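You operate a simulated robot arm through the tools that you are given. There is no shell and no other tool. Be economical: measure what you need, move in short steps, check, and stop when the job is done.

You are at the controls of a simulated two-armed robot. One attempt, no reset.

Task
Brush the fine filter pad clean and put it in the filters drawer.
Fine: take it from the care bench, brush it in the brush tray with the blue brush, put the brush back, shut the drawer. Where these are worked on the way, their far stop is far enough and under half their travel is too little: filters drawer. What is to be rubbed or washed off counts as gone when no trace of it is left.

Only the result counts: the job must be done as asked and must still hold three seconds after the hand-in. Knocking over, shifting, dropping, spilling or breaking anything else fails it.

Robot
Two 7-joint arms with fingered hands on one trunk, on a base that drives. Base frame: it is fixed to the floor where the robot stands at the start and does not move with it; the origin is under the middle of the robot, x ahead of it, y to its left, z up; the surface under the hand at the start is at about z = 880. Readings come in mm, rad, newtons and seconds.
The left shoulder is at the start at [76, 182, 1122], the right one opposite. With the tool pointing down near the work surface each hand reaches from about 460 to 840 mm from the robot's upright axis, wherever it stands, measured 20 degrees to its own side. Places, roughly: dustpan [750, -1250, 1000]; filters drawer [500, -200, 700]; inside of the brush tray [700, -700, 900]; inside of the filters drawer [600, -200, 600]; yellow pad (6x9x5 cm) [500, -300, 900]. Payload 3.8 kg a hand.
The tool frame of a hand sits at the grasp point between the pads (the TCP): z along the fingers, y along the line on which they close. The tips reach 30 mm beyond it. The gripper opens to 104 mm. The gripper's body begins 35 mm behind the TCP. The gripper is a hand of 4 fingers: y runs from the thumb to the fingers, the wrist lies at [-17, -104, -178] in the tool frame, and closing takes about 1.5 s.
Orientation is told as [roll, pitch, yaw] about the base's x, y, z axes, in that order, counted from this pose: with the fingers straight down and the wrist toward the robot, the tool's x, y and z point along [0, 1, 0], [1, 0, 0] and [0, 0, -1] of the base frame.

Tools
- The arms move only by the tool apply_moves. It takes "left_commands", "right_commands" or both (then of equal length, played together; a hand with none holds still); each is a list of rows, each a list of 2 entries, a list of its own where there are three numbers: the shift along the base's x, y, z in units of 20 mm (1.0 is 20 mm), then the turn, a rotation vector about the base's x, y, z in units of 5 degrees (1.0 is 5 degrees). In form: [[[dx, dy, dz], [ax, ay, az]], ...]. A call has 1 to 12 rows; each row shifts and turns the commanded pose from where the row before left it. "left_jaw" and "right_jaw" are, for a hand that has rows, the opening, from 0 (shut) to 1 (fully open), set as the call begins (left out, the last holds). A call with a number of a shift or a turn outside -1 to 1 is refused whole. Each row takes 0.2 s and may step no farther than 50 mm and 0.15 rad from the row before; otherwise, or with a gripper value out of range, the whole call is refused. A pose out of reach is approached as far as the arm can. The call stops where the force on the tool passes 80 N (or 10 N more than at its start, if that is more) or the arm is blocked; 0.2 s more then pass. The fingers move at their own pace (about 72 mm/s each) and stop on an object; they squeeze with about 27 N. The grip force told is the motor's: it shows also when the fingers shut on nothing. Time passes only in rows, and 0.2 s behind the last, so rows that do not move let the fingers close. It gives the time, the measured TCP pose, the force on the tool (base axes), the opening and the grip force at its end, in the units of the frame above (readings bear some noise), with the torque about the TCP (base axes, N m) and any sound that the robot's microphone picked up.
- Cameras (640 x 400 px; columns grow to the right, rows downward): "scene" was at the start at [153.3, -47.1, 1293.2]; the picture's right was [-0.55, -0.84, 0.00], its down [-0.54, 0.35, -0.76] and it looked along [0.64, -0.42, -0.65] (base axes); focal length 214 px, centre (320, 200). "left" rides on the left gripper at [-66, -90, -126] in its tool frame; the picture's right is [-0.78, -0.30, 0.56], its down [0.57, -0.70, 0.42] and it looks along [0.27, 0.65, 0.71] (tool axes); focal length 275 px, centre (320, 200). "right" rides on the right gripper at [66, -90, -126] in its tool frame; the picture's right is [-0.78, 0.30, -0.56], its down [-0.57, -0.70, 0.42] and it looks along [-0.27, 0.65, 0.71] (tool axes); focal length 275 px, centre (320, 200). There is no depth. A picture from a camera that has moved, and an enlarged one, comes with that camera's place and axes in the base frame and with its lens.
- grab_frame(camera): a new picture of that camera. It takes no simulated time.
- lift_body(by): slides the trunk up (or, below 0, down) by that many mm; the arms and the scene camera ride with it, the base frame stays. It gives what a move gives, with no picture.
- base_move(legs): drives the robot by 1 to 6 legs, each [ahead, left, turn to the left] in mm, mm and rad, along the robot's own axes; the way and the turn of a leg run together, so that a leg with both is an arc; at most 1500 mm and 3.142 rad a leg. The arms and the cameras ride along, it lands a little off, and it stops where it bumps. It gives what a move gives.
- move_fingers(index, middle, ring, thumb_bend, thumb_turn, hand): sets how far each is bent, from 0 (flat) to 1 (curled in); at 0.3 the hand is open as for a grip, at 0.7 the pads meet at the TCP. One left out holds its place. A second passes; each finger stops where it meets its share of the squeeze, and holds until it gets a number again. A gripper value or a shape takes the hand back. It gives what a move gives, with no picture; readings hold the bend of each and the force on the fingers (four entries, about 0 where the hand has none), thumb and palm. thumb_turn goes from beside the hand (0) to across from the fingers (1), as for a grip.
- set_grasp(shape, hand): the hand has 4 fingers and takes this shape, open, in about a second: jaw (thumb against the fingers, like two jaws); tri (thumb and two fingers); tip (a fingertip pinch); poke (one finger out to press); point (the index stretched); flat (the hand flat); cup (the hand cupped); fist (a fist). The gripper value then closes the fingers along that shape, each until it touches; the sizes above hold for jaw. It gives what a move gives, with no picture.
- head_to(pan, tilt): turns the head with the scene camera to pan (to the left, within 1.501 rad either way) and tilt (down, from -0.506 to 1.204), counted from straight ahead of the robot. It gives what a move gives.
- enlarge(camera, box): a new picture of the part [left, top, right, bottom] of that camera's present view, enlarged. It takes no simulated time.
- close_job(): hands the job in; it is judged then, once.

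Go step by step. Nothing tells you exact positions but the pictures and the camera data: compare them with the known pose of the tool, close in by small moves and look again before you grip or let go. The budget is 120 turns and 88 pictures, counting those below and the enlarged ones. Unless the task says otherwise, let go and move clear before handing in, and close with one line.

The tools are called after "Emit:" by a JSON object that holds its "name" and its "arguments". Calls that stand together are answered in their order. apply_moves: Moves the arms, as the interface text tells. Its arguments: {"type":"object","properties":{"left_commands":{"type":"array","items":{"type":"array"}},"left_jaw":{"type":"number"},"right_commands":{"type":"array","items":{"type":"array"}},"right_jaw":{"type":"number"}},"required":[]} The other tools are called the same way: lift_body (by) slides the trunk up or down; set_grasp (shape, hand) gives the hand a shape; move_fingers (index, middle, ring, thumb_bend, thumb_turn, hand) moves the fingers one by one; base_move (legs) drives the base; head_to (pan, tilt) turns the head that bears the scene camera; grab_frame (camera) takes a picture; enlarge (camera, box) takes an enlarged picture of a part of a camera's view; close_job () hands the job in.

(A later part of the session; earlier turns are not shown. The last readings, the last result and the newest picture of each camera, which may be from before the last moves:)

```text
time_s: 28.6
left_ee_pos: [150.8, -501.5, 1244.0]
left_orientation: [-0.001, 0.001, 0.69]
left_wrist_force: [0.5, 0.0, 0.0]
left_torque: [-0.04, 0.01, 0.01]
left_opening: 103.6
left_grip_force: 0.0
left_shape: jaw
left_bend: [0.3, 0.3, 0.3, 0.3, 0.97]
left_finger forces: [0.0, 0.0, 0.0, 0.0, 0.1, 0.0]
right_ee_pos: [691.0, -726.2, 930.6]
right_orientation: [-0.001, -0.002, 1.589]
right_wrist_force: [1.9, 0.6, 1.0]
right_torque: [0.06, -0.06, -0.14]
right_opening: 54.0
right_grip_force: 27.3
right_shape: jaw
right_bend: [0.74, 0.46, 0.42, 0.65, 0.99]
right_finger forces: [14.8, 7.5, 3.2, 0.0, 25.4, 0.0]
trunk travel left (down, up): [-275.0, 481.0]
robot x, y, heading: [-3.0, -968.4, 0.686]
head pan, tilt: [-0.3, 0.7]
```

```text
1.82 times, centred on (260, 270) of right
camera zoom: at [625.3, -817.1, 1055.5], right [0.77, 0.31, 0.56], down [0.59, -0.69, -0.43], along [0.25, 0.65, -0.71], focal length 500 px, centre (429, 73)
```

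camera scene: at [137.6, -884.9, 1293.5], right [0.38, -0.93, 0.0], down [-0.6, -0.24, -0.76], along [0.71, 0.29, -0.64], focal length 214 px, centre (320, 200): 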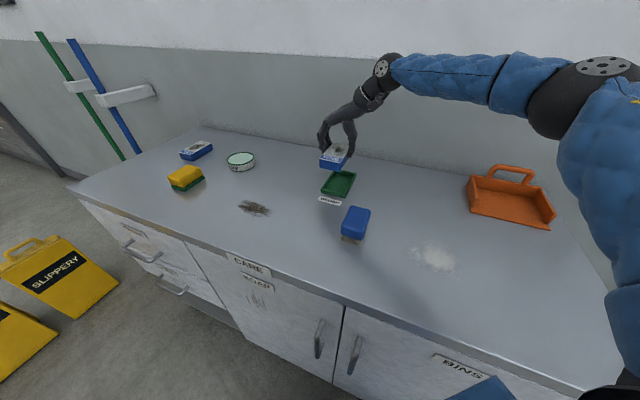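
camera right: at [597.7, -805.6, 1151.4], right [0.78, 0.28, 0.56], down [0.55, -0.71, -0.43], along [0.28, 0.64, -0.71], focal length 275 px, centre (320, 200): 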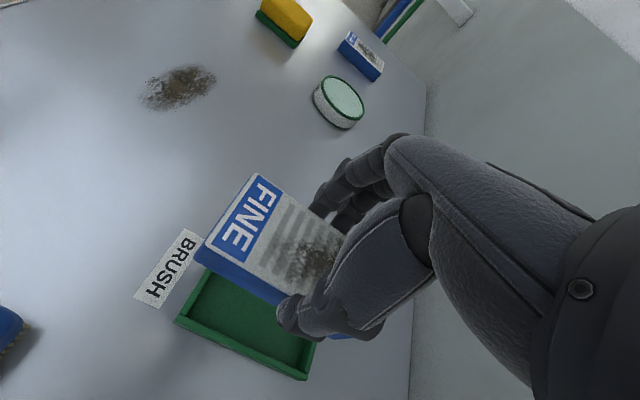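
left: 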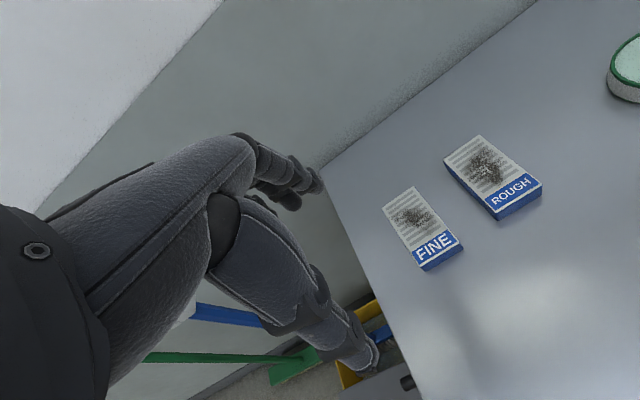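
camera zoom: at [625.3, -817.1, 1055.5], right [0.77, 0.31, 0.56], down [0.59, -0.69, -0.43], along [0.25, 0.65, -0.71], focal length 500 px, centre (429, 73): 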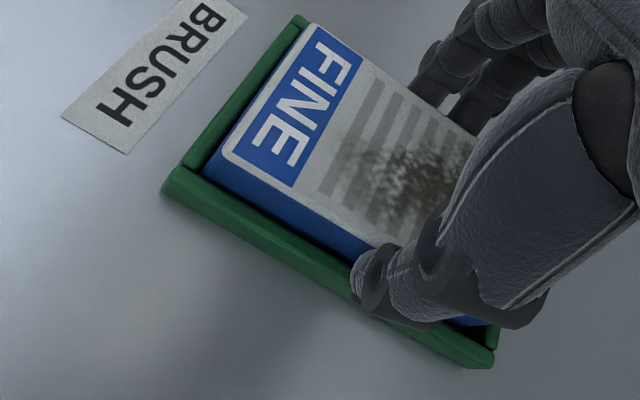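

It touches the floor of the tray. I open the hand and retreat upward.

Emit:
{"name": "apply_moves", "arguments": {"right_commands": [[[0, 0, 0], [0, 0, 0]], [[0, 0, 0], [0, 0, 0]], [[0, 0, 0], [0, 0, 0]], [[0, 0, 0], [0, 0, 0]], [[0, 0, 0.5], [0, 0, 0]], [[0, 0, 1], [0, 0, 0]], [[0, 0, 1], [0, 0, 0]], [[0, 0, 1], [0, 0, 0]]], "right_jaw": 1}}

Emit:
{"name": "grab_frame", "arguments": {"camera": "scene"}}

Emit:
{"name": "enlarge", "arguments": {"camera": "scene", "box": [312, 145, 376, 200]}}

```text
time_s: 30.4
left_ee_pos: [150.7, -500.3, 1243.6]
left_orientation: [0.0, -0.001, 0.689]
left_wrist_force: [0.3, 0.2, 0.1]
left_torque: [-0.02, 0.01, 0.01]
left_opening: 103.5
left_grip_force: 0.0
left_shape: jaw
left_bend: [0.3, 0.3, 0.3, 0.3, 0.97]
left_finger forces: [0.1, 0.1, 0.0, 0.0, 0.0, 0.0]
right_ee_pos: [693.1, -722.6, 1000.4]
right_orientation: [-0.001, 0.0, 1.59]
right_wrist_force: [0.6, 0.4, 0.7]
right_torque: [0.02, 0.0, -0.03]
right_opening: 103.7
right_grip_force: 0.0
right_shape: jaw
right_bend: [0.3, 0.3, 0.3, 0.3, 0.97]
right_finger forces: [0.0, 0.0, 0.0, 0.1, 0.0, 0.0]
trunk travel left (down, up): [-275.0, 481.0]
robot x, y, heading: [-3.2, -969.1, 0.691]
head pan, tilt: [-0.3, 0.7]
```

```text
55 pictures are left
camera scene: at [137.2, -884.3, 1293.5], right [0.38, -0.93, 0.0], down [-0.6, -0.24, -0.76], along [0.71, 0.29, -0.64], focal length 214 px, centre (320, 200)
```

scene: 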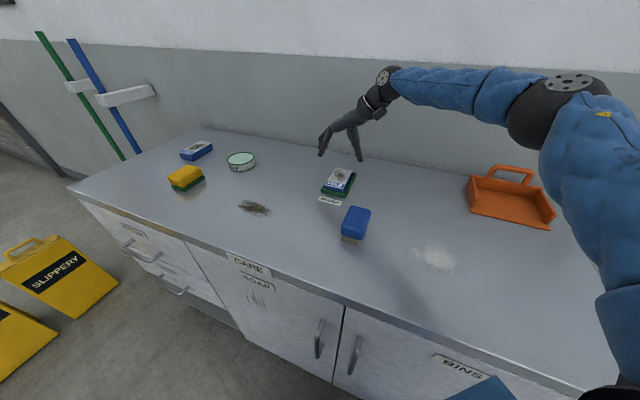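

```text
7.27 times, centred on (344, 172) of scene
camera zoom: at [137.2, -884.3, 1293.5], right [0.38, -0.93, 0.0], down [-0.6, -0.24, -0.76], along [0.71, 0.29, -0.64], focal length 1560 px, centre (146, 400)
```

zoom: 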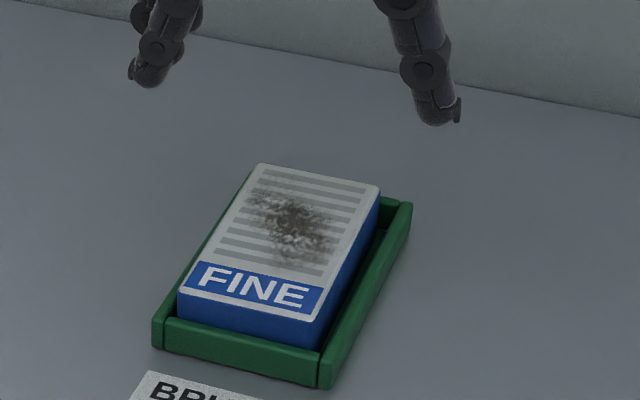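

The pad lies flat in the tray. The reach is near its end here, so I turn the base a bit more left (less relative yaw), raising the hand first to clear things.

Emit:
{"name": "base_move", "arguments": {"legs": [[0, 0, 0.25]]}}

Emit:
{"name": "head_to", "arguments": {"pan": -0.6, "tilt": 0.75}}

```text
time_s: 31.7
left_ee_pos: [28.7, -478.8, 1243.1]
left_orientation: [0.0, 0.001, 0.942]
left_wrist_force: [0.2, 0.4, 1.2]
left_torque: [0.04, 0.01, 0.02]
left_opening: 103.9
left_grip_force: 0.0
left_shape: jaw
left_bend: [0.3, 0.3, 0.3, 0.3, 0.97]
left_finger forces: [0.0, 0.1, 0.0, 0.0, 0.0, 0.0]
right_ee_pos: [609.1, -555.3, 1000.2]
right_orientation: [-0.001, 0.002, 1.841]
right_wrist_force: [0.0, 0.0, -0.2]
right_torque: [0.01, -0.02, -0.01]
right_opening: 103.8
right_grip_force: 0.0
right_shape: jaw
right_bend: [0.3, 0.3, 0.3, 0.3, 0.97]
right_finger forces: [0.0, 0.0, 0.0, 0.1, 0.0, 0.0]
trunk travel left (down, up): [-275.0, 481.0]
robot x, y, heading: [-4.0, -968.8, 0.938]
head pan, tilt: [-0.3, 0.7]
```

```text
time_s: 32.5
left_ee_pos: [28.2, -477.1, 1243.3]
left_orientation: [0.001, 0.0, 0.944]
left_wrist_force: [0.6, 0.1, -0.2]
left_torque: [-0.01, -0.03, 0.0]
left_opening: 103.7
left_grip_force: 0.0
left_shape: jaw
left_bend: [0.3, 0.3, 0.3, 0.3, 0.97]
left_finger forces: [0.0, 0.0, 0.1, 0.0, 0.0, 0.0]
right_ee_pos: [608.7, -555.5, 999.8]
right_orientation: [0.001, 0.0, 1.841]
right_wrist_force: [0.3, 0.0, -0.2]
right_torque: [0.05, 0.0, -0.04]
right_opening: 103.9
right_grip_force: 0.1
right_shape: jaw
right_bend: [0.3, 0.3, 0.3, 0.3, 0.97]
right_finger forces: [0.0, 0.1, 0.0, 0.0, 0.0, 0.1]
trunk travel left (down, up): [-275.0, 481.0]
robot x, y, heading: [-7.5, -966.7, 0.945]
head pan, tilt: [-0.6, 0.75]
```

Now to above the brush.

Emit:
{"name": "apply_moves", "arguments": {"right_commands": [[[-0.44, -1, 0.5], [0, 0, -1]], [[-0.44, -1, 0.5], [0, 0, -1]], [[-0.44, -1, 0.5], [0, 0, -1]], [[-0.44, -1, 0], [0, 0, -0.1]], [[-0.44, -1, 0], [0, 0, 0]], [[-0.44, -1, 0], [0, 0, 0]], [[-0.44, -1, 0], [0, 0, 0]], [[-0.44, -1, 0], [0, 0, 0]], [[-0.44, -1, 0], [0, 0, 0]], [[-0.44, -1, 0], [0, 0, 0]], [[-0.44, -1, 0], [0, 0, 0]], [[-0.44, -1, 0], [0, 0, 0]]]}}

Emit:
{"name": "apply_moves", "arguments": {"right_commands": [[[0, -0.9, -0.6], [0, 0, 0]], [[0, -0.9, -0.6], [0, 0, 0]]]}}

Emit:
{"name": "grab_frame", "arguments": {"camera": "scene"}}

Emit:
{"name": "grab_frame", "arguments": {"camera": "right"}}

```text
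time_s: 35.1
left_ee_pos: [28.7, -478.0, 1243.9]
left_orientation: [0.0, -0.002, 0.943]
left_wrist_force: [-0.1, 0.4, 0.2]
left_torque: [0.05, 0.02, 0.02]
left_opening: 103.6
left_grip_force: 0.1
left_shape: jaw
left_bend: [0.3, 0.3, 0.3, 0.3, 0.97]
left_finger forces: [0.1, 0.0, 0.0, 0.0, 0.1, 0.1]
right_ee_pos: [501.7, -796.1, 1030.7]
right_orientation: [0.001, 0.001, 1.572]
right_wrist_force: [0.2, 0.2, -0.1]
right_torque: [0.02, 0.02, 0.01]
right_opening: 103.9
right_grip_force: 0.1
right_shape: jaw
right_bend: [0.3, 0.3, 0.3, 0.3, 0.97]
right_finger forces: [0.0, 0.0, 0.0, 0.1, 0.0, 0.0]
trunk travel left (down, up): [-275.0, 481.0]
robot x, y, heading: [-4.7, -972.5, 0.948]
head pan, tilt: [-0.6, 0.75]
```

```text
time_s: 35.7
left_ee_pos: [29.2, -477.0, 1243.4]
left_orientation: [0.001, 0.002, 0.943]
left_wrist_force: [-1.2, 0.3, -0.5]
left_torque: [0.02, -0.02, 0.01]
left_opening: 103.8
left_grip_force: 0.0
left_shape: jaw
left_bend: [0.3, 0.3, 0.3, 0.3, 0.97]
left_finger forces: [0.0, 0.1, 0.0, 0.0, 0.1, 0.0]
right_ee_pos: [503.3, -831.5, 1005.4]
right_orientation: [-0.002, -0.001, 1.569]
right_wrist_force: [0.1, -0.1, 0.3]
right_torque: [-0.03, 0.01, 0.02]
right_opening: 104.0
right_grip_force: 0.0
right_shape: jaw
right_bend: [0.3, 0.3, 0.3, 0.3, 0.97]
right_finger forces: [0.1, 0.0, 0.0, 0.1, 0.0, 0.0]
trunk travel left (down, up): [-275.0, 481.0]
robot x, y, heading: [-1.8, -968.6, 0.945]
head pan, tilt: [-0.6, 0.75]
```

```text
53 pictures are left
camera scene: at [122.2, -874.5, 1289.1], right [0.33, -0.94, 0.0], down [-0.64, -0.23, -0.73], along [0.69, 0.24, -0.68], focal length 214 px, centre (320, 200)
```

scene: 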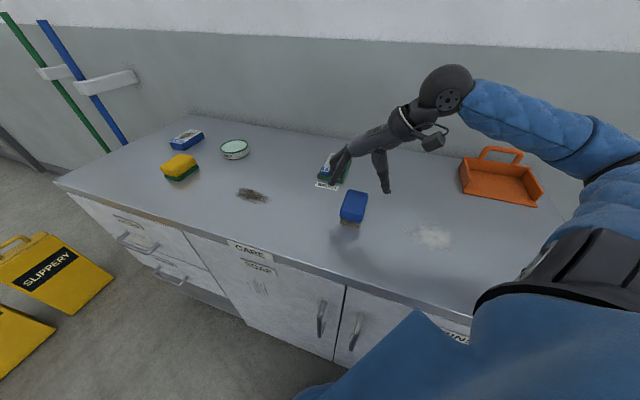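

```text
52 pictures are left
camera right: at [436.0, -920.6, 1131.3], right [0.78, 0.3, 0.56], down [0.57, -0.7, -0.42], along [0.26, 0.65, -0.71], focal length 275 px, centre (320, 200)
```

right: 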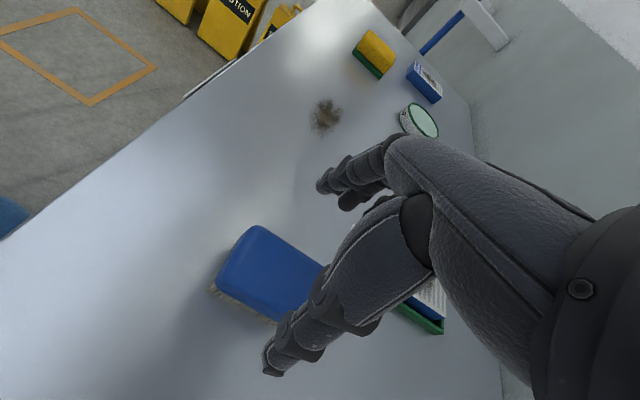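

The brush is under the hand. I take one enlarged view to fix its pose (also for putting it back).

Emit:
{"name": "enlarge", "arguments": {"camera": "scene", "box": [312, 165, 408, 235]}}

Emit:
{"name": "enlarge", "arguments": {"camera": "right", "box": [180, 200, 340, 390]}}

```text
5.71 times, centred on (360, 200) of scene
camera zoom: at [122.2, -874.5, 1289.1], right [0.33, -0.94, 0.0], down [-0.64, -0.23, -0.73], along [0.69, 0.24, -0.68], focal length 1226 px, centre (91, 200)
```

zoom: 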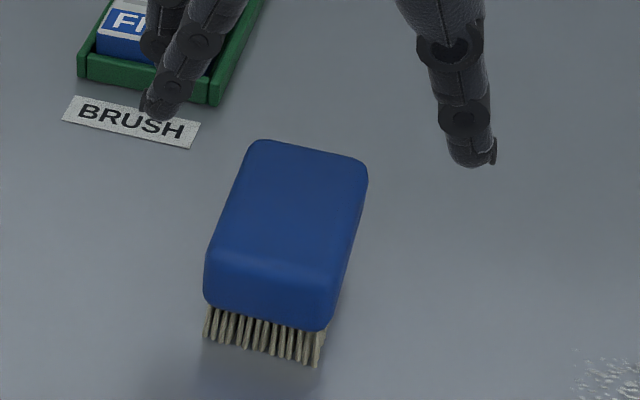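

```text
2.11 times, centred on (260, 295) of right
camera zoom: at [436.0, -920.6, 1131.3], right [0.78, 0.3, 0.56], down [0.57, -0.7, -0.42], along [0.26, 0.65, -0.71], focal length 580 px, centre (446, 0)
```

zoom: 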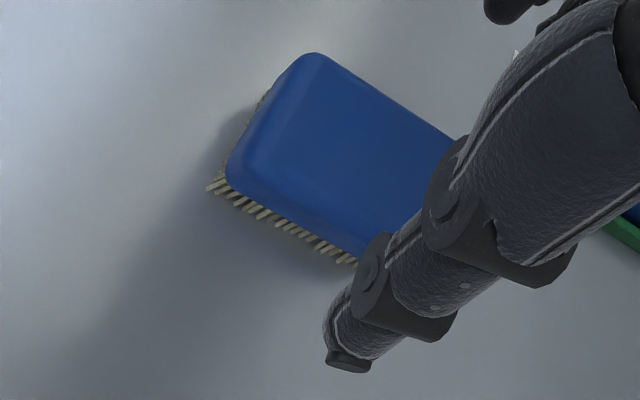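

Brush centre ≈ [502,−828], body z≈909–942. I descend to grip height.

Emit:
{"name": "apply_moves", "arguments": {"right_commands": [[[0, 0.2, -0.8], [0, 0, 0]], [[0, 0, -0.8], [0, 0, 0]], [[0, 0, -0.8], [0, 0, 0]], [[0, 0, -0.8], [0, 0, 0]]]}}

Emit:
{"name": "enlarge", "arguments": {"camera": "scene", "box": [312, 165, 408, 235]}}

```text
time_s: 36.7
left_ee_pos: [29.0, -477.4, 1243.0]
left_orientation: [0.0, -0.001, 0.943]
left_wrist_force: [-0.6, 0.2, 0.0]
left_torque: [0.03, 0.0, 0.01]
left_opening: 103.6
left_grip_force: 0.1
left_shape: jaw
left_bend: [0.3, 0.3, 0.3, 0.3, 0.97]
left_finger forces: [0.0, 0.0, 0.1, 0.0, 0.0, 0.0]
right_ee_pos: [503.0, -827.7, 941.4]
right_orientation: [0.001, 0.0, 1.572]
right_wrist_force: [-0.6, -0.6, 0.3]
right_torque: [0.02, 0.0, -0.02]
right_opening: 103.5
right_grip_force: 0.1
right_shape: jaw
right_bend: [0.3, 0.3, 0.3, 0.3, 0.97]
right_finger forces: [0.0, 0.0, 0.0, 0.0, 0.0, 0.1]
trunk travel left (down, up): [-275.0, 481.0]
robot x, y, heading: [-1.7, -968.3, 0.944]
head pan, tilt: [-0.6, 0.75]
```

```text
5.71 times, centred on (360, 200) of scene
camera zoom: at [121.8, -874.5, 1289.2], right [0.33, -0.94, 0.0], down [-0.64, -0.23, -0.73], along [0.69, 0.24, -0.68], focal length 1226 px, centre (91, 200)
```

zoom: 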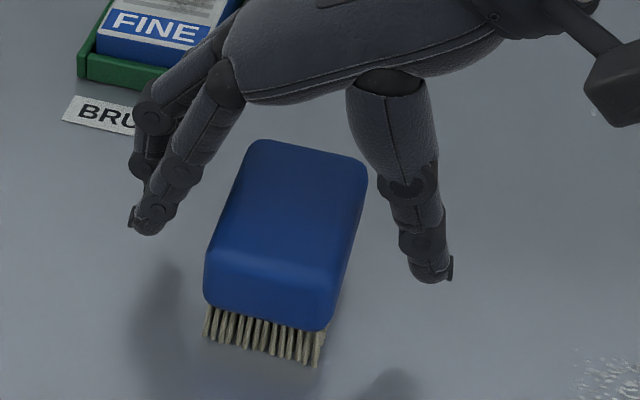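

Straddling well. Closing on the brush body.

Emit:
{"name": "apply_moves", "arguments": {"right_commands": [[[0, 0, 0], [0, 0, 0]], [[0, 0, 0], [0, 0, 0]], [[0, 0, 0], [0, 0, 0]], [[0, 0, 0], [0, 0, 0]], [[0, 0, 0], [0, 0, 0]], [[0, 0, 0], [0, 0, 0]], [[0, 0, 0], [0, 0, 0]], [[0, 0, 0], [0, 0, 0]]], "right_jaw": 0}}

Emit:
{"name": "enlarge", "arguments": {"camera": "scene", "box": [312, 165, 408, 235]}}

```text
time_s: 38.5
left_ee_pos: [28.3, -477.0, 1244.3]
left_orientation: [0.0, 0.0, 0.942]
left_wrist_force: [0.4, 0.5, -1.0]
left_torque: [0.01, 0.0, -0.04]
left_opening: 103.7
left_grip_force: 0.0
left_shape: jaw
left_bend: [0.3, 0.3, 0.3, 0.3, 0.97]
left_finger forces: [0.1, 0.1, 0.0, 0.1, 0.0, 0.1]
right_ee_pos: [502.9, -828.4, 942.8]
right_orientation: [0.001, 0.0, 1.571]
right_wrist_force: [0.1, -0.1, -0.1]
right_torque: [0.01, 0.04, 0.0]
right_opening: 50.3
right_grip_force: 27.3
right_shape: jaw
right_bend: [0.74, 0.46, 0.43, 0.68, 0.99]
right_finger forces: [13.7, 7.6, 3.3, 0.0, 24.6, 0.0]
trunk travel left (down, up): [-275.0, 481.0]
robot x, y, heading: [-3.9, -970.6, 0.944]
head pan, tilt: [-0.6, 0.75]
```

```text
5.71 times, centred on (360, 200) of scene
camera zoom: at [121.8, -874.5, 1289.2], right [0.33, -0.94, 0.0], down [-0.64, -0.23, -0.73], along [0.69, 0.24, -0.68], focal length 1226 px, centre (91, 200)
```

zoom: 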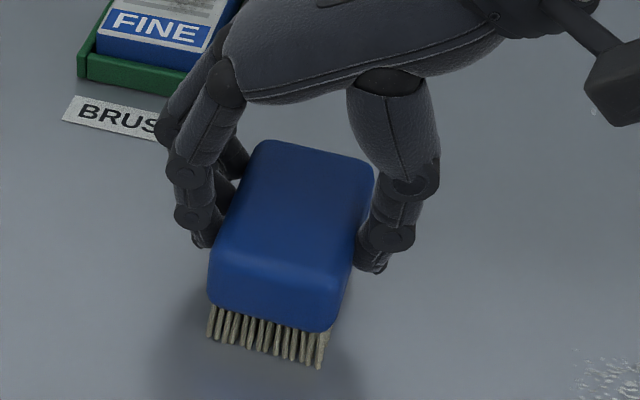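

Brush gripped. Lift and carry it over the pad.

Emit:
{"name": "apply_moves", "arguments": {"right_commands": [[[0, 0, 0.5], [0, 0, 0]], [[0, 0, 1], [0, 0, 0]], [[0, 0, 1], [0, 0, 0]], [[0, 0, 1], [0, 0, 0]], [[1, 0.5, 0], [0, 0, 0]], [[1, 0.5, 0], [0, 0, 0]], [[1, 0.5, 0], [0, 0, 0]], [[1, 0.5, 0], [0, 0, 0]], [[1, 0.5, 0], [0, 0, 0]], [[1, 0.5, 0], [0, 0, 0]], [[1, 0.5, 0], [0, 0, 0]], [[1, 0.5, 0], [0, 0, 0]]]}}

Emit:
{"name": "apply_moves", "arguments": {"right_commands": [[[0.8, 0.5, 0], [0, 0, 0]], [[0.8, 0.5, 0], [0, 0, 0]]]}}

Emit:
{"name": "enlarge", "arguments": {"camera": "scene", "box": [280, 120, 390, 195]}}

Emit:
{"name": "grab_frame", "arguments": {"camera": "right"}}

```text
time_s: 41.1
left_ee_pos: [29.2, -476.6, 1243.8]
left_orientation: [0.0, 0.0, 0.943]
left_wrist_force: [0.3, 0.4, -0.8]
left_torque: [0.02, -0.03, 0.0]
left_opening: 103.7
left_grip_force: 0.2
left_shape: jaw
left_bend: [0.3, 0.3, 0.3, 0.3, 0.97]
left_finger forces: [0.0, 0.1, 0.1, 0.1, 0.0, 0.0]
right_ee_pos: [664.9, -746.0, 1011.6]
right_orientation: [0.001, 0.0, 1.57]
right_wrist_force: [1.5, -0.3, -1.5]
right_torque: [0.04, 0.03, -0.01]
right_opening: 49.8
right_grip_force: 27.3
right_shape: jaw
right_bend: [0.74, 0.46, 0.43, 0.68, 0.99]
right_finger forces: [13.7, 7.5, 3.3, 0.0, 24.5, 0.0]
trunk travel left (down, up): [-275.0, 481.0]
robot x, y, heading: [-0.7, -972.1, 0.941]
head pan, tilt: [-0.6, 0.75]
```

```text
time_s: 41.7
left_ee_pos: [27.9, -477.4, 1243.2]
left_orientation: [0.0, 0.003, 0.941]
left_wrist_force: [1.2, 0.5, -0.6]
left_torque: [0.01, 0.01, 0.05]
left_opening: 103.6
left_grip_force: 0.1
left_shape: jaw
left_bend: [0.3, 0.3, 0.3, 0.3, 0.97]
left_finger forces: [0.0, 0.0, 0.1, 0.0, 0.0, 0.1]
right_ee_pos: [693.9, -727.6, 1012.3]
right_orientation: [0.0, 0.002, 1.572]
right_wrist_force: [0.8, -0.2, -0.6]
right_torque: [0.0, 0.0, 0.05]
right_opening: 50.0
right_grip_force: 26.6
right_shape: jaw
right_bend: [0.74, 0.46, 0.43, 0.68, 0.99]
right_finger forces: [13.7, 7.5, 3.3, 0.1, 24.5, 0.0]
trunk travel left (down, up): [-275.0, 481.0]
robot x, y, heading: [-4.9, -971.1, 0.94]
head pan, tilt: [-0.6, 0.75]
```

```text
5.33 times, centred on (335, 158) of scene
camera zoom: at [121.9, -874.3, 1289.1], right [0.33, -0.94, 0.0], down [-0.64, -0.23, -0.73], along [0.69, 0.24, -0.68], focal length 1144 px, centre (240, 427)
```

zoom: 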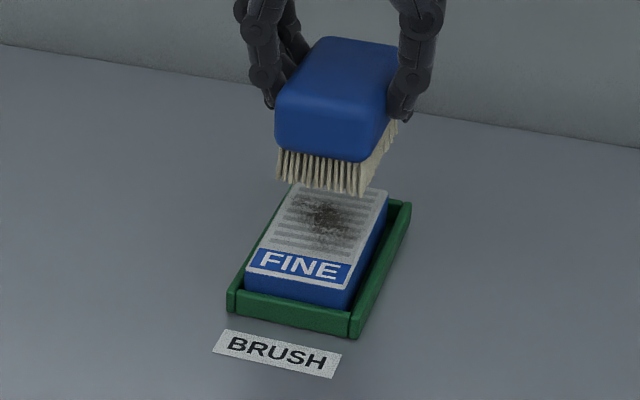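

```text
46 pictures are left
camera right: at [627.9, -817.4, 1137.1], right [0.78, 0.3, 0.56], down [0.57, -0.7, -0.42], along [0.26, 0.65, -0.71], focal length 275 px, centre (320, 200)
```

right: 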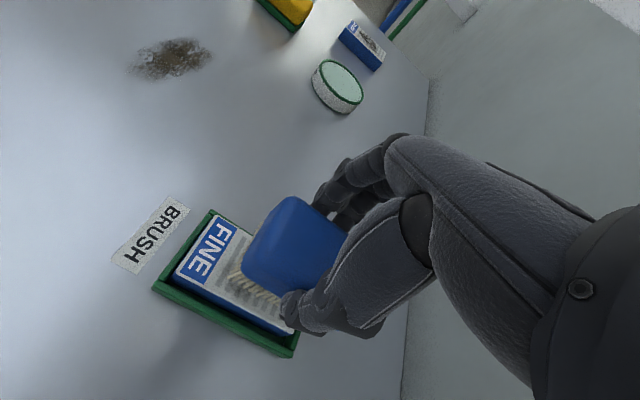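

Aligned above the pad. I lower to contact.

Emit:
{"name": "apply_moves", "arguments": {"right_commands": [[[0, 0, -0.6], [0, 0, 0]], [[0, 0, -0.6], [0, 0, 0]], [[0, 0, -0.5], [0, 0, 0]], [[0, 0, -0.15], [0, 0, 0]], [[0, 0, -0.15], [0, 0, 0]]]}}

Emit:
{"name": "enlarge", "arguments": {"camera": "scene", "box": [280, 120, 390, 195]}}

```text
time_s: 42.9
left_ee_pos: [28.6, -477.1, 1243.6]
left_orientation: [0.0, 0.0, 0.941]
left_wrist_force: [0.3, -0.2, 0.5]
left_torque: [0.0, 0.0, 0.02]
left_opening: 104.0
left_grip_force: 0.1
left_shape: jaw
left_bend: [0.3, 0.3, 0.3, 0.3, 0.97]
left_finger forces: [0.0, 0.0, 0.0, 0.0, 0.0, 0.0]
right_ee_pos: [694.7, -727.5, 972.1]
right_orientation: [0.001, -0.001, 1.568]
right_wrist_force: [0.0, -1.0, -1.4]
right_torque: [0.0, -0.01, 0.02]
right_opening: 49.7
right_grip_force: 27.3
right_shape: jaw
right_bend: [0.74, 0.46, 0.43, 0.68, 0.99]
right_finger forces: [13.7, 7.5, 3.3, 0.1, 24.5, 0.1]
trunk travel left (down, up): [-275.0, 481.0]
robot x, y, heading: [-5.3, -972.1, 0.941]
head pan, tilt: [-0.6, 0.75]
```

```text
5.33 times, centred on (335, 158) of scene
camera zoom: at [122.0, -874.4, 1289.1], right [0.33, -0.94, 0.0], down [-0.64, -0.23, -0.73], along [0.69, 0.24, -0.68], focal length 1144 px, centre (240, 427)
```

zoom: 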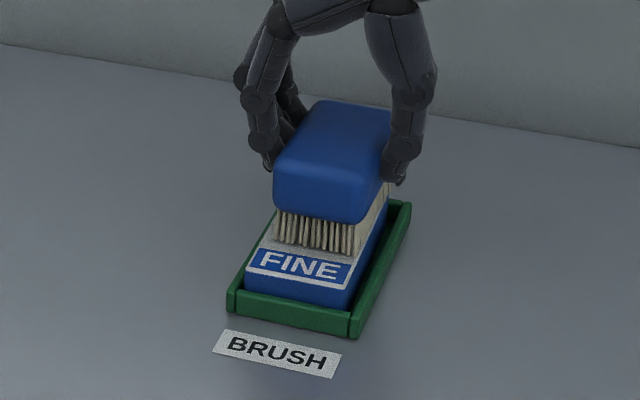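

Just about at the surface. I lower by 1–2 mm steps until force shows.

Emit:
{"name": "apply_moves", "arguments": {"right_commands": [[[0, 0, -0.1], [0, 0, 0]], [[0, 0, -0.1], [0, 0, 0]]]}}

```text
time_s: 43.5
left_ee_pos: [29.1, -476.7, 1243.6]
left_orientation: [0.0, -0.001, 0.941]
left_wrist_force: [0.7, -0.6, 0.2]
left_torque: [-0.03, 0.02, 0.01]
left_opening: 103.6
left_grip_force: 0.0
left_shape: jaw
left_bend: [0.3, 0.3, 0.3, 0.3, 0.97]
left_finger forces: [0.1, 0.0, 0.0, 0.0, 0.1, 0.0]
right_ee_pos: [695.9, -728.4, 972.3]
right_orientation: [-0.004, -0.005, 1.571]
right_wrist_force: [1.3, -0.6, 10.3]
right_torque: [-0.06, -0.04, -0.01]
right_opening: 50.3
right_grip_force: 26.7
right_shape: jaw
right_bend: [0.74, 0.46, 0.43, 0.68, 0.99]
right_finger forces: [14.3, 7.9, 3.5, 0.0, 26.3, 0.0]
trunk travel left (down, up): [-275.0, 481.0]
robot x, y, heading: [-5.3, -966.7, 0.94]
head pan, tilt: [-0.6, 0.75]
```

About 10 N of contact. I brush in short strokes along x and y, then check.

Emit:
{"name": "apply_moves", "arguments": {"right_commands": [[[0.5, 0, 0], [0, 0, 0]], [[0.5, 0, 0], [0, 0, 0]], [[-0.7, 0, 0], [0, 0, 0]], [[-0.7, 0, 0], [0, 0, 0]], [[-0.6, 0, 0], [0, 0, 0]], [[0.7, 0, 0], [0, 0, 0]], [[0.7, 0, 0], [0, 0, 0]], [[0.6, 0, 0], [0, 0, 0]], [[-0.5, 0, 0], [0, 0, 0]], [[-0.5, 0, 0], [0, 0, 0]]]}}

Emit:
{"name": "enlarge", "arguments": {"camera": "scene", "box": [280, 120, 390, 195]}}

```text
time_s: 45.7
left_ee_pos: [27.1, -477.5, 1243.7]
left_orientation: [0.0, 0.0, 0.941]
left_wrist_force: [-0.5, 0.2, -0.2]
left_torque: [-0.01, 0.0, -0.02]
left_opening: 103.7
left_grip_force: 0.1
left_shape: jaw
left_bend: [0.3, 0.3, 0.3, 0.3, 0.97]
left_finger forces: [0.0, 0.0, 0.0, 0.0, 0.1, 0.0]
right_ee_pos: [694.8, -727.0, 969.3]
right_orientation: [-0.003, -0.002, 1.57]
right_wrist_force: [4.9, -0.5, 17.8]
right_torque: [-0.03, -0.16, 0.02]
right_opening: 49.9
right_grip_force: 27.0
right_shape: jaw
right_bend: [0.74, 0.46, 0.42, 0.68, 1.0]
right_finger forces: [14.9, 9.4, 4.2, 0.0, 29.0, 0.1]
trunk travel left (down, up): [-275.0, 481.0]
robot x, y, heading: [-5.9, -968.5, 0.939]
head pan, tilt: [-0.6, 0.75]
```

```text
5.33 times, centred on (335, 158) of scene
camera zoom: at [120.3, -875.2, 1289.5], right [0.33, -0.94, 0.0], down [-0.64, -0.23, -0.73], along [0.69, 0.25, -0.68], focal length 1144 px, centre (240, 427)
```

zoom: 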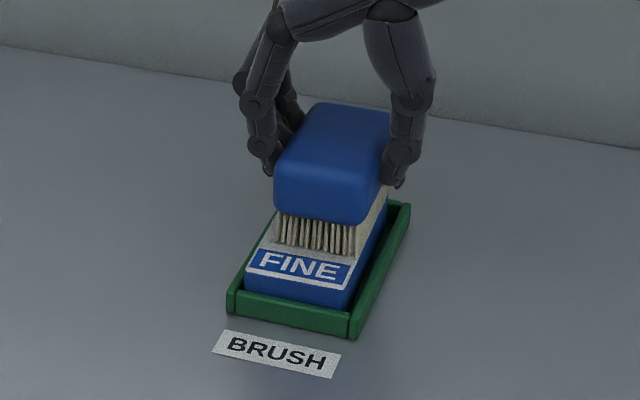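

The tray is unmoved. More strokes, longer and with some y offset, then lift to inspect.

Emit:
{"name": "apply_moves", "arguments": {"right_commands": [[[0.6, 0.3, 0.05], [0, 0, 0]], [[0.6, 0, 0], [0, 0, 0]], [[-0.8, 0, 0], [0, 0, 0]], [[-0.8, 0, 0], [0, 0, 0]], [[-0.8, 0, 0], [0, 0, 0]], [[0, -0.6, 0], [0, 0, 0]], [[0.8, 0, 0], [0, 0, 0]], [[0.8, 0, 0], [0, 0, 0]], [[0.8, 0, 0], [0, 0, 0]], [[-0.8, 0, 0], [0, 0, 0]], [[-0.8, 0, 0], [0, 0, 0]], [[0, 0.3, 0], [0, 0, 0]]]}}

Emit:
{"name": "apply_moves", "arguments": {"right_commands": [[[0, 0, 0.6], [0, 0, 0]], [[0, 0, 0.8], [0, 0, 0]], [[0, 0, 0.8], [0, 0, 0]], [[-0.5, -0.9, 0.5], [0, 0, 0]], [[-0.5, -0.9, 0], [0, 0, 0]], [[-0.5, -0.9, 0], [0, 0, 0]]]}}

Emit:
{"name": "enlarge", "arguments": {"camera": "scene", "box": [290, 130, 380, 195]}}

```text
time_s: 48.3
left_ee_pos: [27.6, -478.6, 1244.6]
left_orientation: [0.001, 0.0, 0.943]
left_wrist_force: [1.0, -0.2, -0.1]
left_torque: [-0.03, 0.01, -0.01]
left_opening: 103.7
left_grip_force: 0.0
left_shape: jaw
left_bend: [0.3, 0.3, 0.3, 0.3, 0.97]
left_finger forces: [0.0, 0.1, 0.0, 0.1, 0.0, 0.0]
right_ee_pos: [685.6, -727.7, 970.3]
right_orientation: [-0.001, 0.001, 1.57]
right_wrist_force: [1.1, -3.6, 13.3]
right_torque: [-0.15, -0.02, -0.01]
right_opening: 50.1
right_grip_force: 27.2
right_shape: jaw
right_bend: [0.74, 0.46, 0.43, 0.69, 1.0]
right_finger forces: [14.2, 7.8, 3.4, 0.1, 29.3, 0.1]
trunk travel left (down, up): [-275.0, 481.0]
robot x, y, heading: [-3.0, -968.8, 0.943]
head pan, tilt: [-0.6, 0.75]
```

```text
time_s: 49.7
left_ee_pos: [28.5, -477.7, 1243.4]
left_orientation: [0.0, 0.001, 0.943]
left_wrist_force: [-0.5, 1.1, 0.4]
left_torque: [-0.01, 0.0, -0.02]
left_opening: 103.6
left_grip_force: 0.1
left_shape: jaw
left_bend: [0.3, 0.3, 0.3, 0.3, 0.97]
left_finger forces: [0.0, 0.0, 0.1, 0.0, 0.0, 0.1]
right_ee_pos: [655.3, -781.4, 1022.0]
right_orientation: [0.001, -0.001, 1.571]
right_wrist_force: [0.6, -0.1, -1.2]
right_torque: [0.0, 0.04, 0.0]
right_opening: 50.1
right_grip_force: 27.0
right_shape: jaw
right_bend: [0.74, 0.46, 0.43, 0.69, 0.99]
right_finger forces: [15.1, 8.0, 3.5, 0.0, 26.6, 0.0]
trunk travel left (down, up): [-275.0, 481.0]
robot x, y, heading: [-5.6, -968.8, 0.942]
head pan, tilt: [-0.6, 0.75]
```

```text
6.15 times, centred on (335, 162) of scene
camera zoom: at [121.6, -875.1, 1289.3], right [0.34, -0.94, 0.0], down [-0.64, -0.23, -0.73], along [0.69, 0.25, -0.68], focal length 1320 px, centre (228, 431)
```

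zoom: 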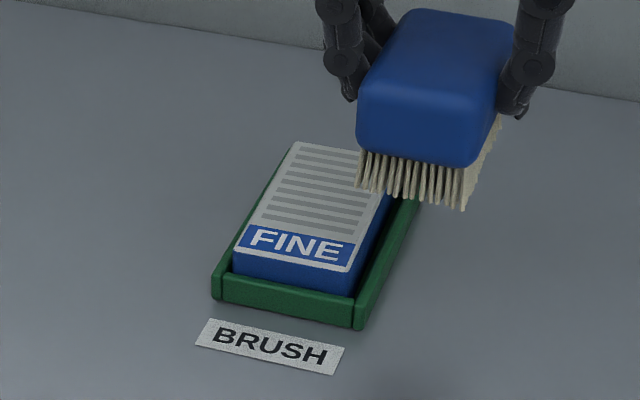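

The pad looks clean. I carry the brush back above its original place and recheck the pad.

Emit:
{"name": "apply_moves", "arguments": {"right_commands": [[[-0.95, -0.3, 0], [0, 0, 0]], [[-0.95, -0.3, 0], [0, 0, 0]], [[-0.95, -0.3, 0], [0, 0, 0]], [[-0.95, -0.3, 0], [0, 0, 0]], [[-0.95, -0.3, 0], [0, 0, 0]], [[-0.95, -0.3, 0], [0, 0, 0]], [[-0.95, -0.3, 0], [0, 0, 0]], [[-0.95, -0.25, 0], [0, 0, 0]]]}}

Emit:
{"name": "enlarge", "arguments": {"camera": "scene", "box": [315, 145, 355, 190]}}

```text
time_s: 51.5
left_ee_pos: [29.5, -477.0, 1242.6]
left_orientation: [0.0, -0.002, 0.943]
left_wrist_force: [0.6, 0.2, -0.8]
left_torque: [0.0, 0.03, -0.01]
left_opening: 103.6
left_grip_force: 0.0
left_shape: jaw
left_bend: [0.3, 0.3, 0.3, 0.3, 0.97]
left_finger forces: [0.0, 0.0, 0.0, 0.0, 0.0, 0.0]
right_ee_pos: [505.2, -828.2, 1022.8]
right_orientation: [-0.001, 0.0, 1.571]
right_wrist_force: [0.5, -0.2, -0.9]
right_torque: [0.01, -0.04, -0.01]
right_opening: 50.1
right_grip_force: 27.2
right_shape: jaw
right_bend: [0.74, 0.46, 0.43, 0.69, 0.99]
right_finger forces: [15.0, 7.9, 3.4, 0.0, 26.2, 0.0]
trunk travel left (down, up): [-275.0, 481.0]
robot x, y, heading: [-5.5, -971.1, 0.939]
head pan, tilt: [-0.6, 0.75]
```

```text
8.89 times, centred on (335, 168) of scene
camera zoom: at [121.7, -874.6, 1289.2], right [0.33, -0.94, 0.0], down [-0.64, -0.23, -0.73], along [0.69, 0.24, -0.68], focal length 1906 px, centre (187, 489)
```

zoom: 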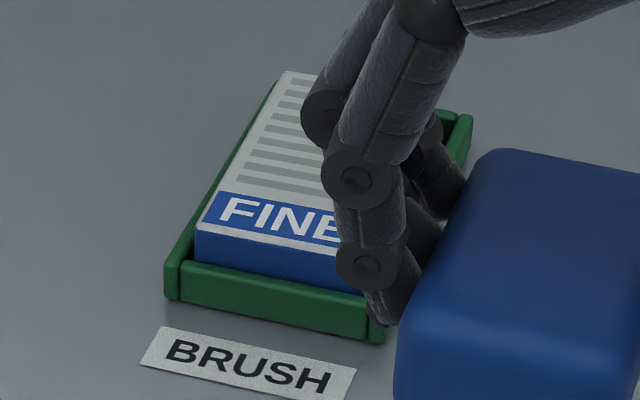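

Part occluded by the hand; I'll check before taking the pad. Now I lower the brush to the bench.

Emit:
{"name": "apply_moves", "arguments": {"right_commands": [[[-0.1, 0, -0.9], [0, 0, 0]], [[0, 0, -0.9], [0, 0, 0]], [[0, 0, -0.9], [0, 0, 0]], [[0, 0, -0.8], [0, 0, 0]], [[0, 0, -0.3], [0, 0, 0]], [[0, 0, -0.1], [0, 0, 0]]]}}

```text
time_s: 52.9
left_ee_pos: [28.0, -477.0, 1243.0]
left_orientation: [-0.001, 0.001, 0.942]
left_wrist_force: [0.4, -0.2, 0.5]
left_torque: [-0.02, -0.01, -0.01]
left_opening: 103.7
left_grip_force: 0.0
left_shape: jaw
left_bend: [0.3, 0.3, 0.3, 0.3, 0.97]
left_finger forces: [0.1, 0.0, 0.0, 0.0, 0.0, 0.0]
right_ee_pos: [502.7, -828.4, 943.9]
right_orientation: [-0.001, 0.0, 1.569]
right_wrist_force: [-0.1, -0.1, -0.8]
right_torque: [0.01, 0.0, 0.0]
right_opening: 50.0
right_grip_force: 26.6
right_shape: jaw
right_bend: [0.74, 0.46, 0.43, 0.69, 0.99]
right_finger forces: [15.0, 7.9, 3.3, 0.0, 26.3, 0.0]
trunk travel left (down, up): [-275.0, 481.0]
robot x, y, heading: [-5.0, -969.7, 0.937]
head pan, tilt: [-0.6, 0.75]
```

Emit:
{"name": "apply_moves", "arguments": {"right_commands": [[[0, 0, -0.08], [0, 0, 0]], [[0, 0, -0.05], [0, 0, 0]]]}}

```text
time_s: 53.5
left_ee_pos: [28.7, -477.4, 1243.5]
left_orientation: [-0.001, 0.001, 0.942]
left_wrist_force: [-0.5, -0.9, 0.2]
left_torque: [0.01, 0.01, -0.03]
left_opening: 103.6
left_grip_force: 0.0
left_shape: jaw
left_bend: [0.3, 0.3, 0.3, 0.3, 0.97]
left_finger forces: [0.1, 0.0, 0.0, 0.0, 0.0, 0.0]
right_ee_pos: [503.3, -829.0, 942.0]
right_orientation: [-0.001, 0.002, 1.57]
right_wrist_force: [-0.2, 0.3, -0.5]
right_torque: [0.01, 0.02, -0.02]
right_opening: 50.4
right_grip_force: 27.3
right_shape: jaw
right_bend: [0.74, 0.46, 0.43, 0.69, 0.99]
right_finger forces: [15.0, 7.9, 3.4, 0.0, 26.3, 0.0]
trunk travel left (down, up): [-275.0, 481.0]
robot x, y, heading: [-2.4, -971.5, 0.947]
head pan, tilt: [-0.6, 0.75]
```

Emit:
{"name": "apply_moves", "arguments": {"right_commands": [[[0, 0, -0.08], [0, 0, 0]], [[0, 0, -0.06], [0, 0, 0]]]}}

Emit:
{"name": "enlarge", "arguments": {"camera": "scene", "box": [312, 165, 408, 235]}}

```text
time_s: 54.1
left_ee_pos: [28.5, -477.5, 1243.5]
left_orientation: [0.0, 0.0, 0.94]
left_wrist_force: [1.0, -0.7, -0.2]
left_torque: [0.03, -0.02, 0.01]
left_opening: 103.8
left_grip_force: 0.0
left_shape: jaw
left_bend: [0.3, 0.3, 0.3, 0.3, 0.97]
left_finger forces: [0.1, 0.0, 0.0, 0.0, 0.1, 0.0]
right_ee_pos: [502.4, -828.1, 941.8]
right_orientation: [-0.001, -0.001, 1.57]
right_wrist_force: [-0.1, -0.3, 4.1]
right_torque: [-0.04, 0.04, 0.01]
right_opening: 49.9
right_grip_force: 26.7
right_shape: jaw
right_bend: [0.74, 0.46, 0.43, 0.69, 0.99]
right_finger forces: [15.1, 7.9, 3.5, 0.0, 26.4, 0.1]
trunk travel left (down, up): [-275.0, 481.0]
robot x, y, heading: [-1.1, -965.4, 0.94]
head pan, tilt: [-0.6, 0.75]
```

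```text
5.71 times, centred on (360, 200) of scene
camera zoom: at [121.5, -874.6, 1289.3], right [0.33, -0.94, 0.0], down [-0.64, -0.23, -0.73], along [0.69, 0.24, -0.68], focal length 1226 px, centre (91, 200)
```

zoom: 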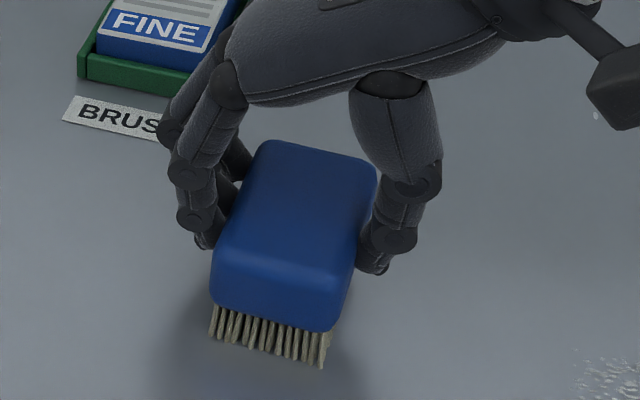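

Brush stands on the bench exactly where it was. Release and rise.

Emit:
{"name": "apply_moves", "arguments": {"right_commands": [[[0, 0, 0], [0, 0, 0]], [[0, 0, 0], [0, 0, 0]], [[0, 0, 0], [0, 0, 0]], [[0, 0, 0], [0, 0, 0]], [[0, 0, 0.5], [0, 0, 0]], [[0, 0, 1], [0, 0, 0]], [[0, 0, 1], [0, 0, 0]], [[0, 0, 1], [0, 0, 0]], [[0, -0.5, 1], [0, 0, 0]]], "right_jaw": 1}}

Emit:
{"name": "enlarge", "arguments": {"camera": "scene", "box": [300, 140, 400, 230]}}

```text
time_s: 56.1
left_ee_pos: [29.5, -477.8, 1244.0]
left_orientation: [0.001, 0.0, 0.943]
left_wrist_force: [0.6, -0.2, -0.7]
left_torque: [-0.02, 0.02, -0.02]
left_opening: 103.5
left_grip_force: 0.0
left_shape: jaw
left_bend: [0.3, 0.3, 0.3, 0.3, 0.97]
left_finger forces: [0.0, 0.1, 0.1, 0.0, 0.0, 0.0]
right_ee_pos: [504.4, -839.6, 1029.1]
right_orientation: [-0.001, 0.001, 1.572]
right_wrist_force: [0.1, -0.5, 1.4]
right_torque: [0.01, -0.04, 0.0]
right_opening: 103.7
right_grip_force: 0.0
right_shape: jaw
right_bend: [0.3, 0.3, 0.3, 0.3, 0.97]
right_finger forces: [0.0, 0.0, 0.1, 0.0, 0.0, 0.1]
trunk travel left (down, up): [-275.0, 481.0]
robot x, y, heading: [-4.8, -967.0, 0.952]
head pan, tilt: [-0.6, 0.75]
```

```text
4.44 times, centred on (350, 185) of scene
camera zoom: at [121.8, -874.7, 1289.2], right [0.33, -0.94, 0.0], down [-0.64, -0.23, -0.73], along [0.69, 0.24, -0.68], focal length 953 px, centre (187, 267)
```

zoom: 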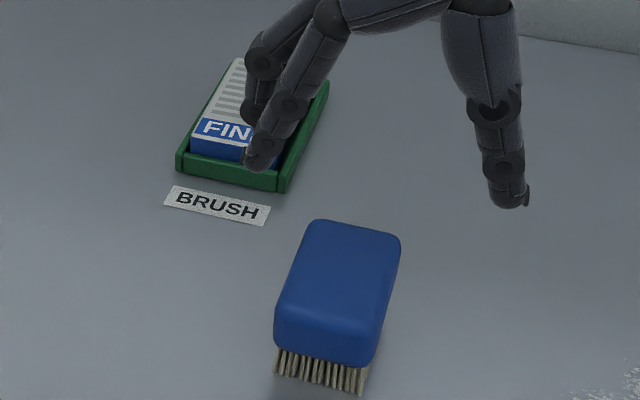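

Brush is back upright. I move over the pad again.

Emit:
{"name": "apply_moves", "arguments": {"right_commands": [[[0.95, 0.56, 0], [0, 0, 0]], [[0.95, 0.56, 0], [0, 0, 0]], [[0.95, 0.56, 0], [0, 0, 0]], [[0.95, 0.56, 0], [0, 0, 0]], [[0.95, 0.56, 0], [0, 0, 0]], [[0.95, 0.56, 0], [0, 0, 0]], [[0.95, 0.56, 0], [0, 0, 0]], [[0.95, 0.56, 0], [0, 0, 0]], [[0.95, 0.56, 0], [0, 0, 0]], [[0.75, 0.56, -0.5], [0, 0, 0]]]}}

Emit:
{"name": "enlarge", "arguments": {"camera": "scene", "box": [300, 130, 364, 190]}}

```text
time_s: 58.3
left_ee_pos: [29.3, -476.9, 1243.4]
left_orientation: [-0.001, 0.002, 0.942]
left_wrist_force: [0.9, -0.5, -0.4]
left_torque: [0.02, -0.01, -0.01]
left_opening: 103.4
left_grip_force: 0.0
left_shape: jaw
left_bend: [0.3, 0.3, 0.3, 0.3, 0.97]
left_finger forces: [0.0, 0.1, 0.0, 0.1, 0.0, 0.0]
right_ee_pos: [689.4, -728.0, 1018.7]
right_orientation: [0.0, 0.0, 1.571]
right_wrist_force: [-0.5, 0.2, -0.3]
right_torque: [0.02, -0.02, 0.03]
right_opening: 103.7
right_grip_force: 0.0
right_shape: jaw
right_bend: [0.3, 0.3, 0.3, 0.3, 0.97]
right_finger forces: [0.0, 0.1, 0.0, 0.0, 0.0, 0.0]
trunk travel left (down, up): [-275.0, 481.0]
robot x, y, heading: [-5.4, -967.6, 0.946]
head pan, tilt: [-0.6, 0.75]
```

```text
6.67 times, centred on (332, 160) of scene
camera zoom: at [122.2, -874.2, 1289.1], right [0.33, -0.94, 0.0], down [-0.64, -0.23, -0.73], along [0.69, 0.24, -0.68], focal length 1430 px, centre (240, 467)
```

zoom: 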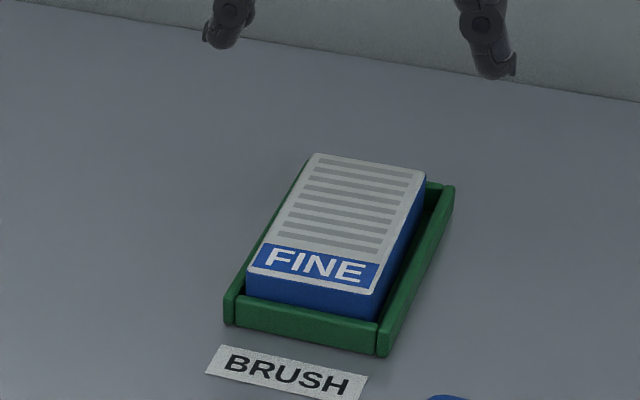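

The pad is fully clean, lying against the left wall, centre ≈ [689,−722]. I descend to grip its top part above the rim.

Emit:
{"name": "apply_moves", "arguments": {"right_commands": [[[0, 0.3, -0.9], [0, 0, 0]], [[0, 0, -0.9], [0, 0, 0]], [[0, 0, -0.9], [0, 0, 0]], [[0, 0, -0.9], [0, 0, 0]], [[0, 0, -0.85], [0, 0, 0]]]}}

Emit:
{"name": "enlarge", "arguments": {"camera": "scene", "box": [300, 130, 364, 190]}}

```text
time_s: 59.5
left_ee_pos: [29.4, -478.4, 1244.6]
left_orientation: [0.0, 0.002, 0.944]
left_wrist_force: [0.1, -0.3, -0.1]
left_torque: [-0.02, -0.02, 0.01]
left_opening: 103.5
left_grip_force: 0.1
left_shape: jaw
left_bend: [0.3, 0.3, 0.3, 0.3, 0.97]
left_finger forces: [0.0, 0.0, 0.0, 0.1, 0.1, 0.1]
right_ee_pos: [688.3, -720.4, 930.0]
right_orientation: [-0.001, 0.001, 1.572]
right_wrist_force: [-0.1, -0.2, -0.2]
right_torque: [0.0, 0.0, 0.02]
right_opening: 103.8
right_grip_force: 0.1
right_shape: jaw
right_bend: [0.3, 0.3, 0.3, 0.3, 0.97]
right_finger forces: [0.1, 0.1, 0.1, 0.0, 0.0, 0.0]
trunk travel left (down, up): [-275.0, 481.0]
robot x, y, heading: [-5.4, -967.7, 0.943]
head pan, tilt: [-0.6, 0.75]
```

```text
6.67 times, centred on (332, 160) of scene
camera zoom: at [122.0, -874.4, 1289.1], right [0.33, -0.94, 0.0], down [-0.64, -0.23, -0.73], along [0.69, 0.24, -0.68], focal length 1430 px, centre (240, 467)
```

zoom: 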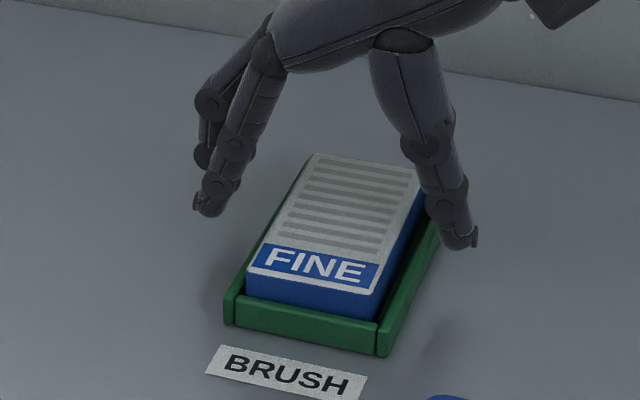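

Good. Close on the pad.

Emit:
{"name": "apply_moves", "arguments": {"right_commands": [[[0, 0, -0.1], [0, 0, 0]], [[0, 0, 0], [0, 0, 0]], [[0, 0, 0], [0, 0, 0]], [[0, 0, 0], [0, 0, 0]], [[0, 0, 0], [0, 0, 0]], [[0, 0, 0], [0, 0, 0]], [[0, 0, 0], [0, 0, 0]], [[0, 0, 0], [0, 0, 0]]], "right_jaw": 0}}

Emit:
{"name": "apply_moves", "arguments": {"right_commands": [[[0, 0, 0.3], [0, 0, 0]], [[0, 0, 0.5], [0, 0, 0]], [[0, 0, 0.8], [0, 0, 0]], [[0, 0, 1], [0, 0, 0]], [[0, 0, 1], [0, 0, 0]], [[0, 0, 1], [0, 0, 0]]]}}

Emit:
{"name": "grab_frame", "arguments": {"camera": "scene"}}

Emit:
{"name": "enlarge", "arguments": {"camera": "scene", "box": [290, 110, 370, 190]}}

```text
time_s: 61.3
left_ee_pos: [28.3, -477.4, 1243.4]
left_orientation: [-0.002, 0.0, 0.943]
left_wrist_force: [0.4, 0.1, 0.5]
left_torque: [0.0, 0.02, -0.03]
left_opening: 103.8
left_grip_force: 0.1
left_shape: jaw
left_bend: [0.3, 0.3, 0.3, 0.3, 0.97]
left_finger forces: [0.1, 0.0, 0.0, 0.1, 0.0, 0.0]
right_ee_pos: [688.8, -721.3, 929.3]
right_orientation: [-0.001, -0.001, 1.572]
right_wrist_force: [-0.1, -0.3, 0.1]
right_torque: [0.02, -0.02, 0.02]
right_opening: 53.9
right_grip_force: 26.7
right_shape: jaw
right_bend: [0.74, 0.46, 0.43, 0.64, 0.99]
right_finger forces: [13.8, 7.5, 3.3, 0.0, 24.6, 0.0]
trunk travel left (down, up): [-275.0, 481.0]
robot x, y, heading: [-4.9, -967.3, 0.939]
head pan, tilt: [-0.6, 0.75]
```

```text
time_s: 62.7
left_ee_pos: [29.0, -476.3, 1244.9]
left_orientation: [-0.001, -0.001, 0.943]
left_wrist_force: [-0.2, -0.5, -0.6]
left_torque: [0.01, 0.01, -0.05]
left_opening: 103.7
left_grip_force: 0.1
left_shape: jaw
left_bend: [0.3, 0.3, 0.3, 0.3, 0.97]
left_finger forces: [0.0, 0.1, 0.0, 0.1, 0.1, 0.1]
right_ee_pos: [688.5, -721.5, 1022.3]
right_orientation: [0.0, 0.0, 1.573]
right_wrist_force: [0.6, 0.2, -0.9]
right_torque: [-0.02, 0.0, 0.02]
right_opening: 53.9
right_grip_force: 27.0
right_shape: jaw
right_bend: [0.74, 0.46, 0.43, 0.64, 0.99]
right_finger forces: [13.8, 7.4, 3.2, 0.1, 24.7, 0.1]
trunk travel left (down, up): [-275.0, 481.0]
robot x, y, heading: [-3.9, -967.7, 0.946]
head pan, tilt: [-0.6, 0.75]
```

```text
37 pictures are left
camera scene: at [121.6, -874.5, 1289.2], right [0.33, -0.94, 0.0], down [-0.64, -0.23, -0.73], along [0.69, 0.24, -0.68], focal length 214 px, centre (320, 200)
```

scene: 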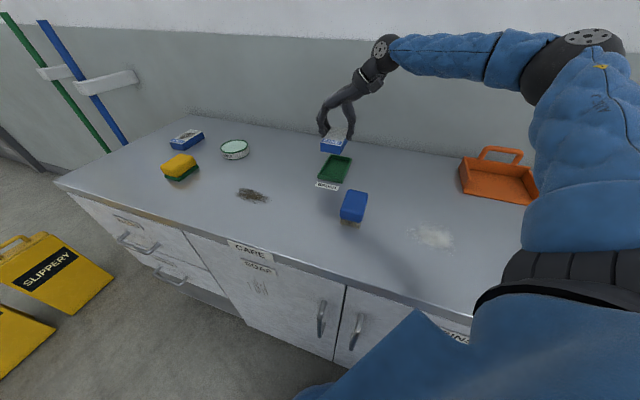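

```text
5.00 times, centred on (330, 150) of scene
camera zoom: at [121.6, -874.5, 1289.2], right [0.33, -0.94, 0.0], down [-0.64, -0.23, -0.73], along [0.69, 0.24, -0.68], focal length 1072 px, centre (270, 450)
```

zoom: 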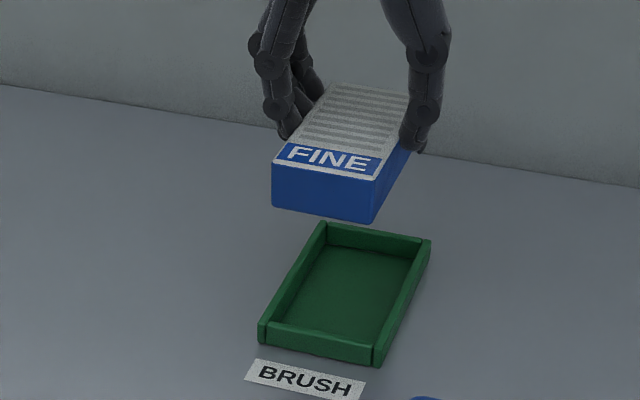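

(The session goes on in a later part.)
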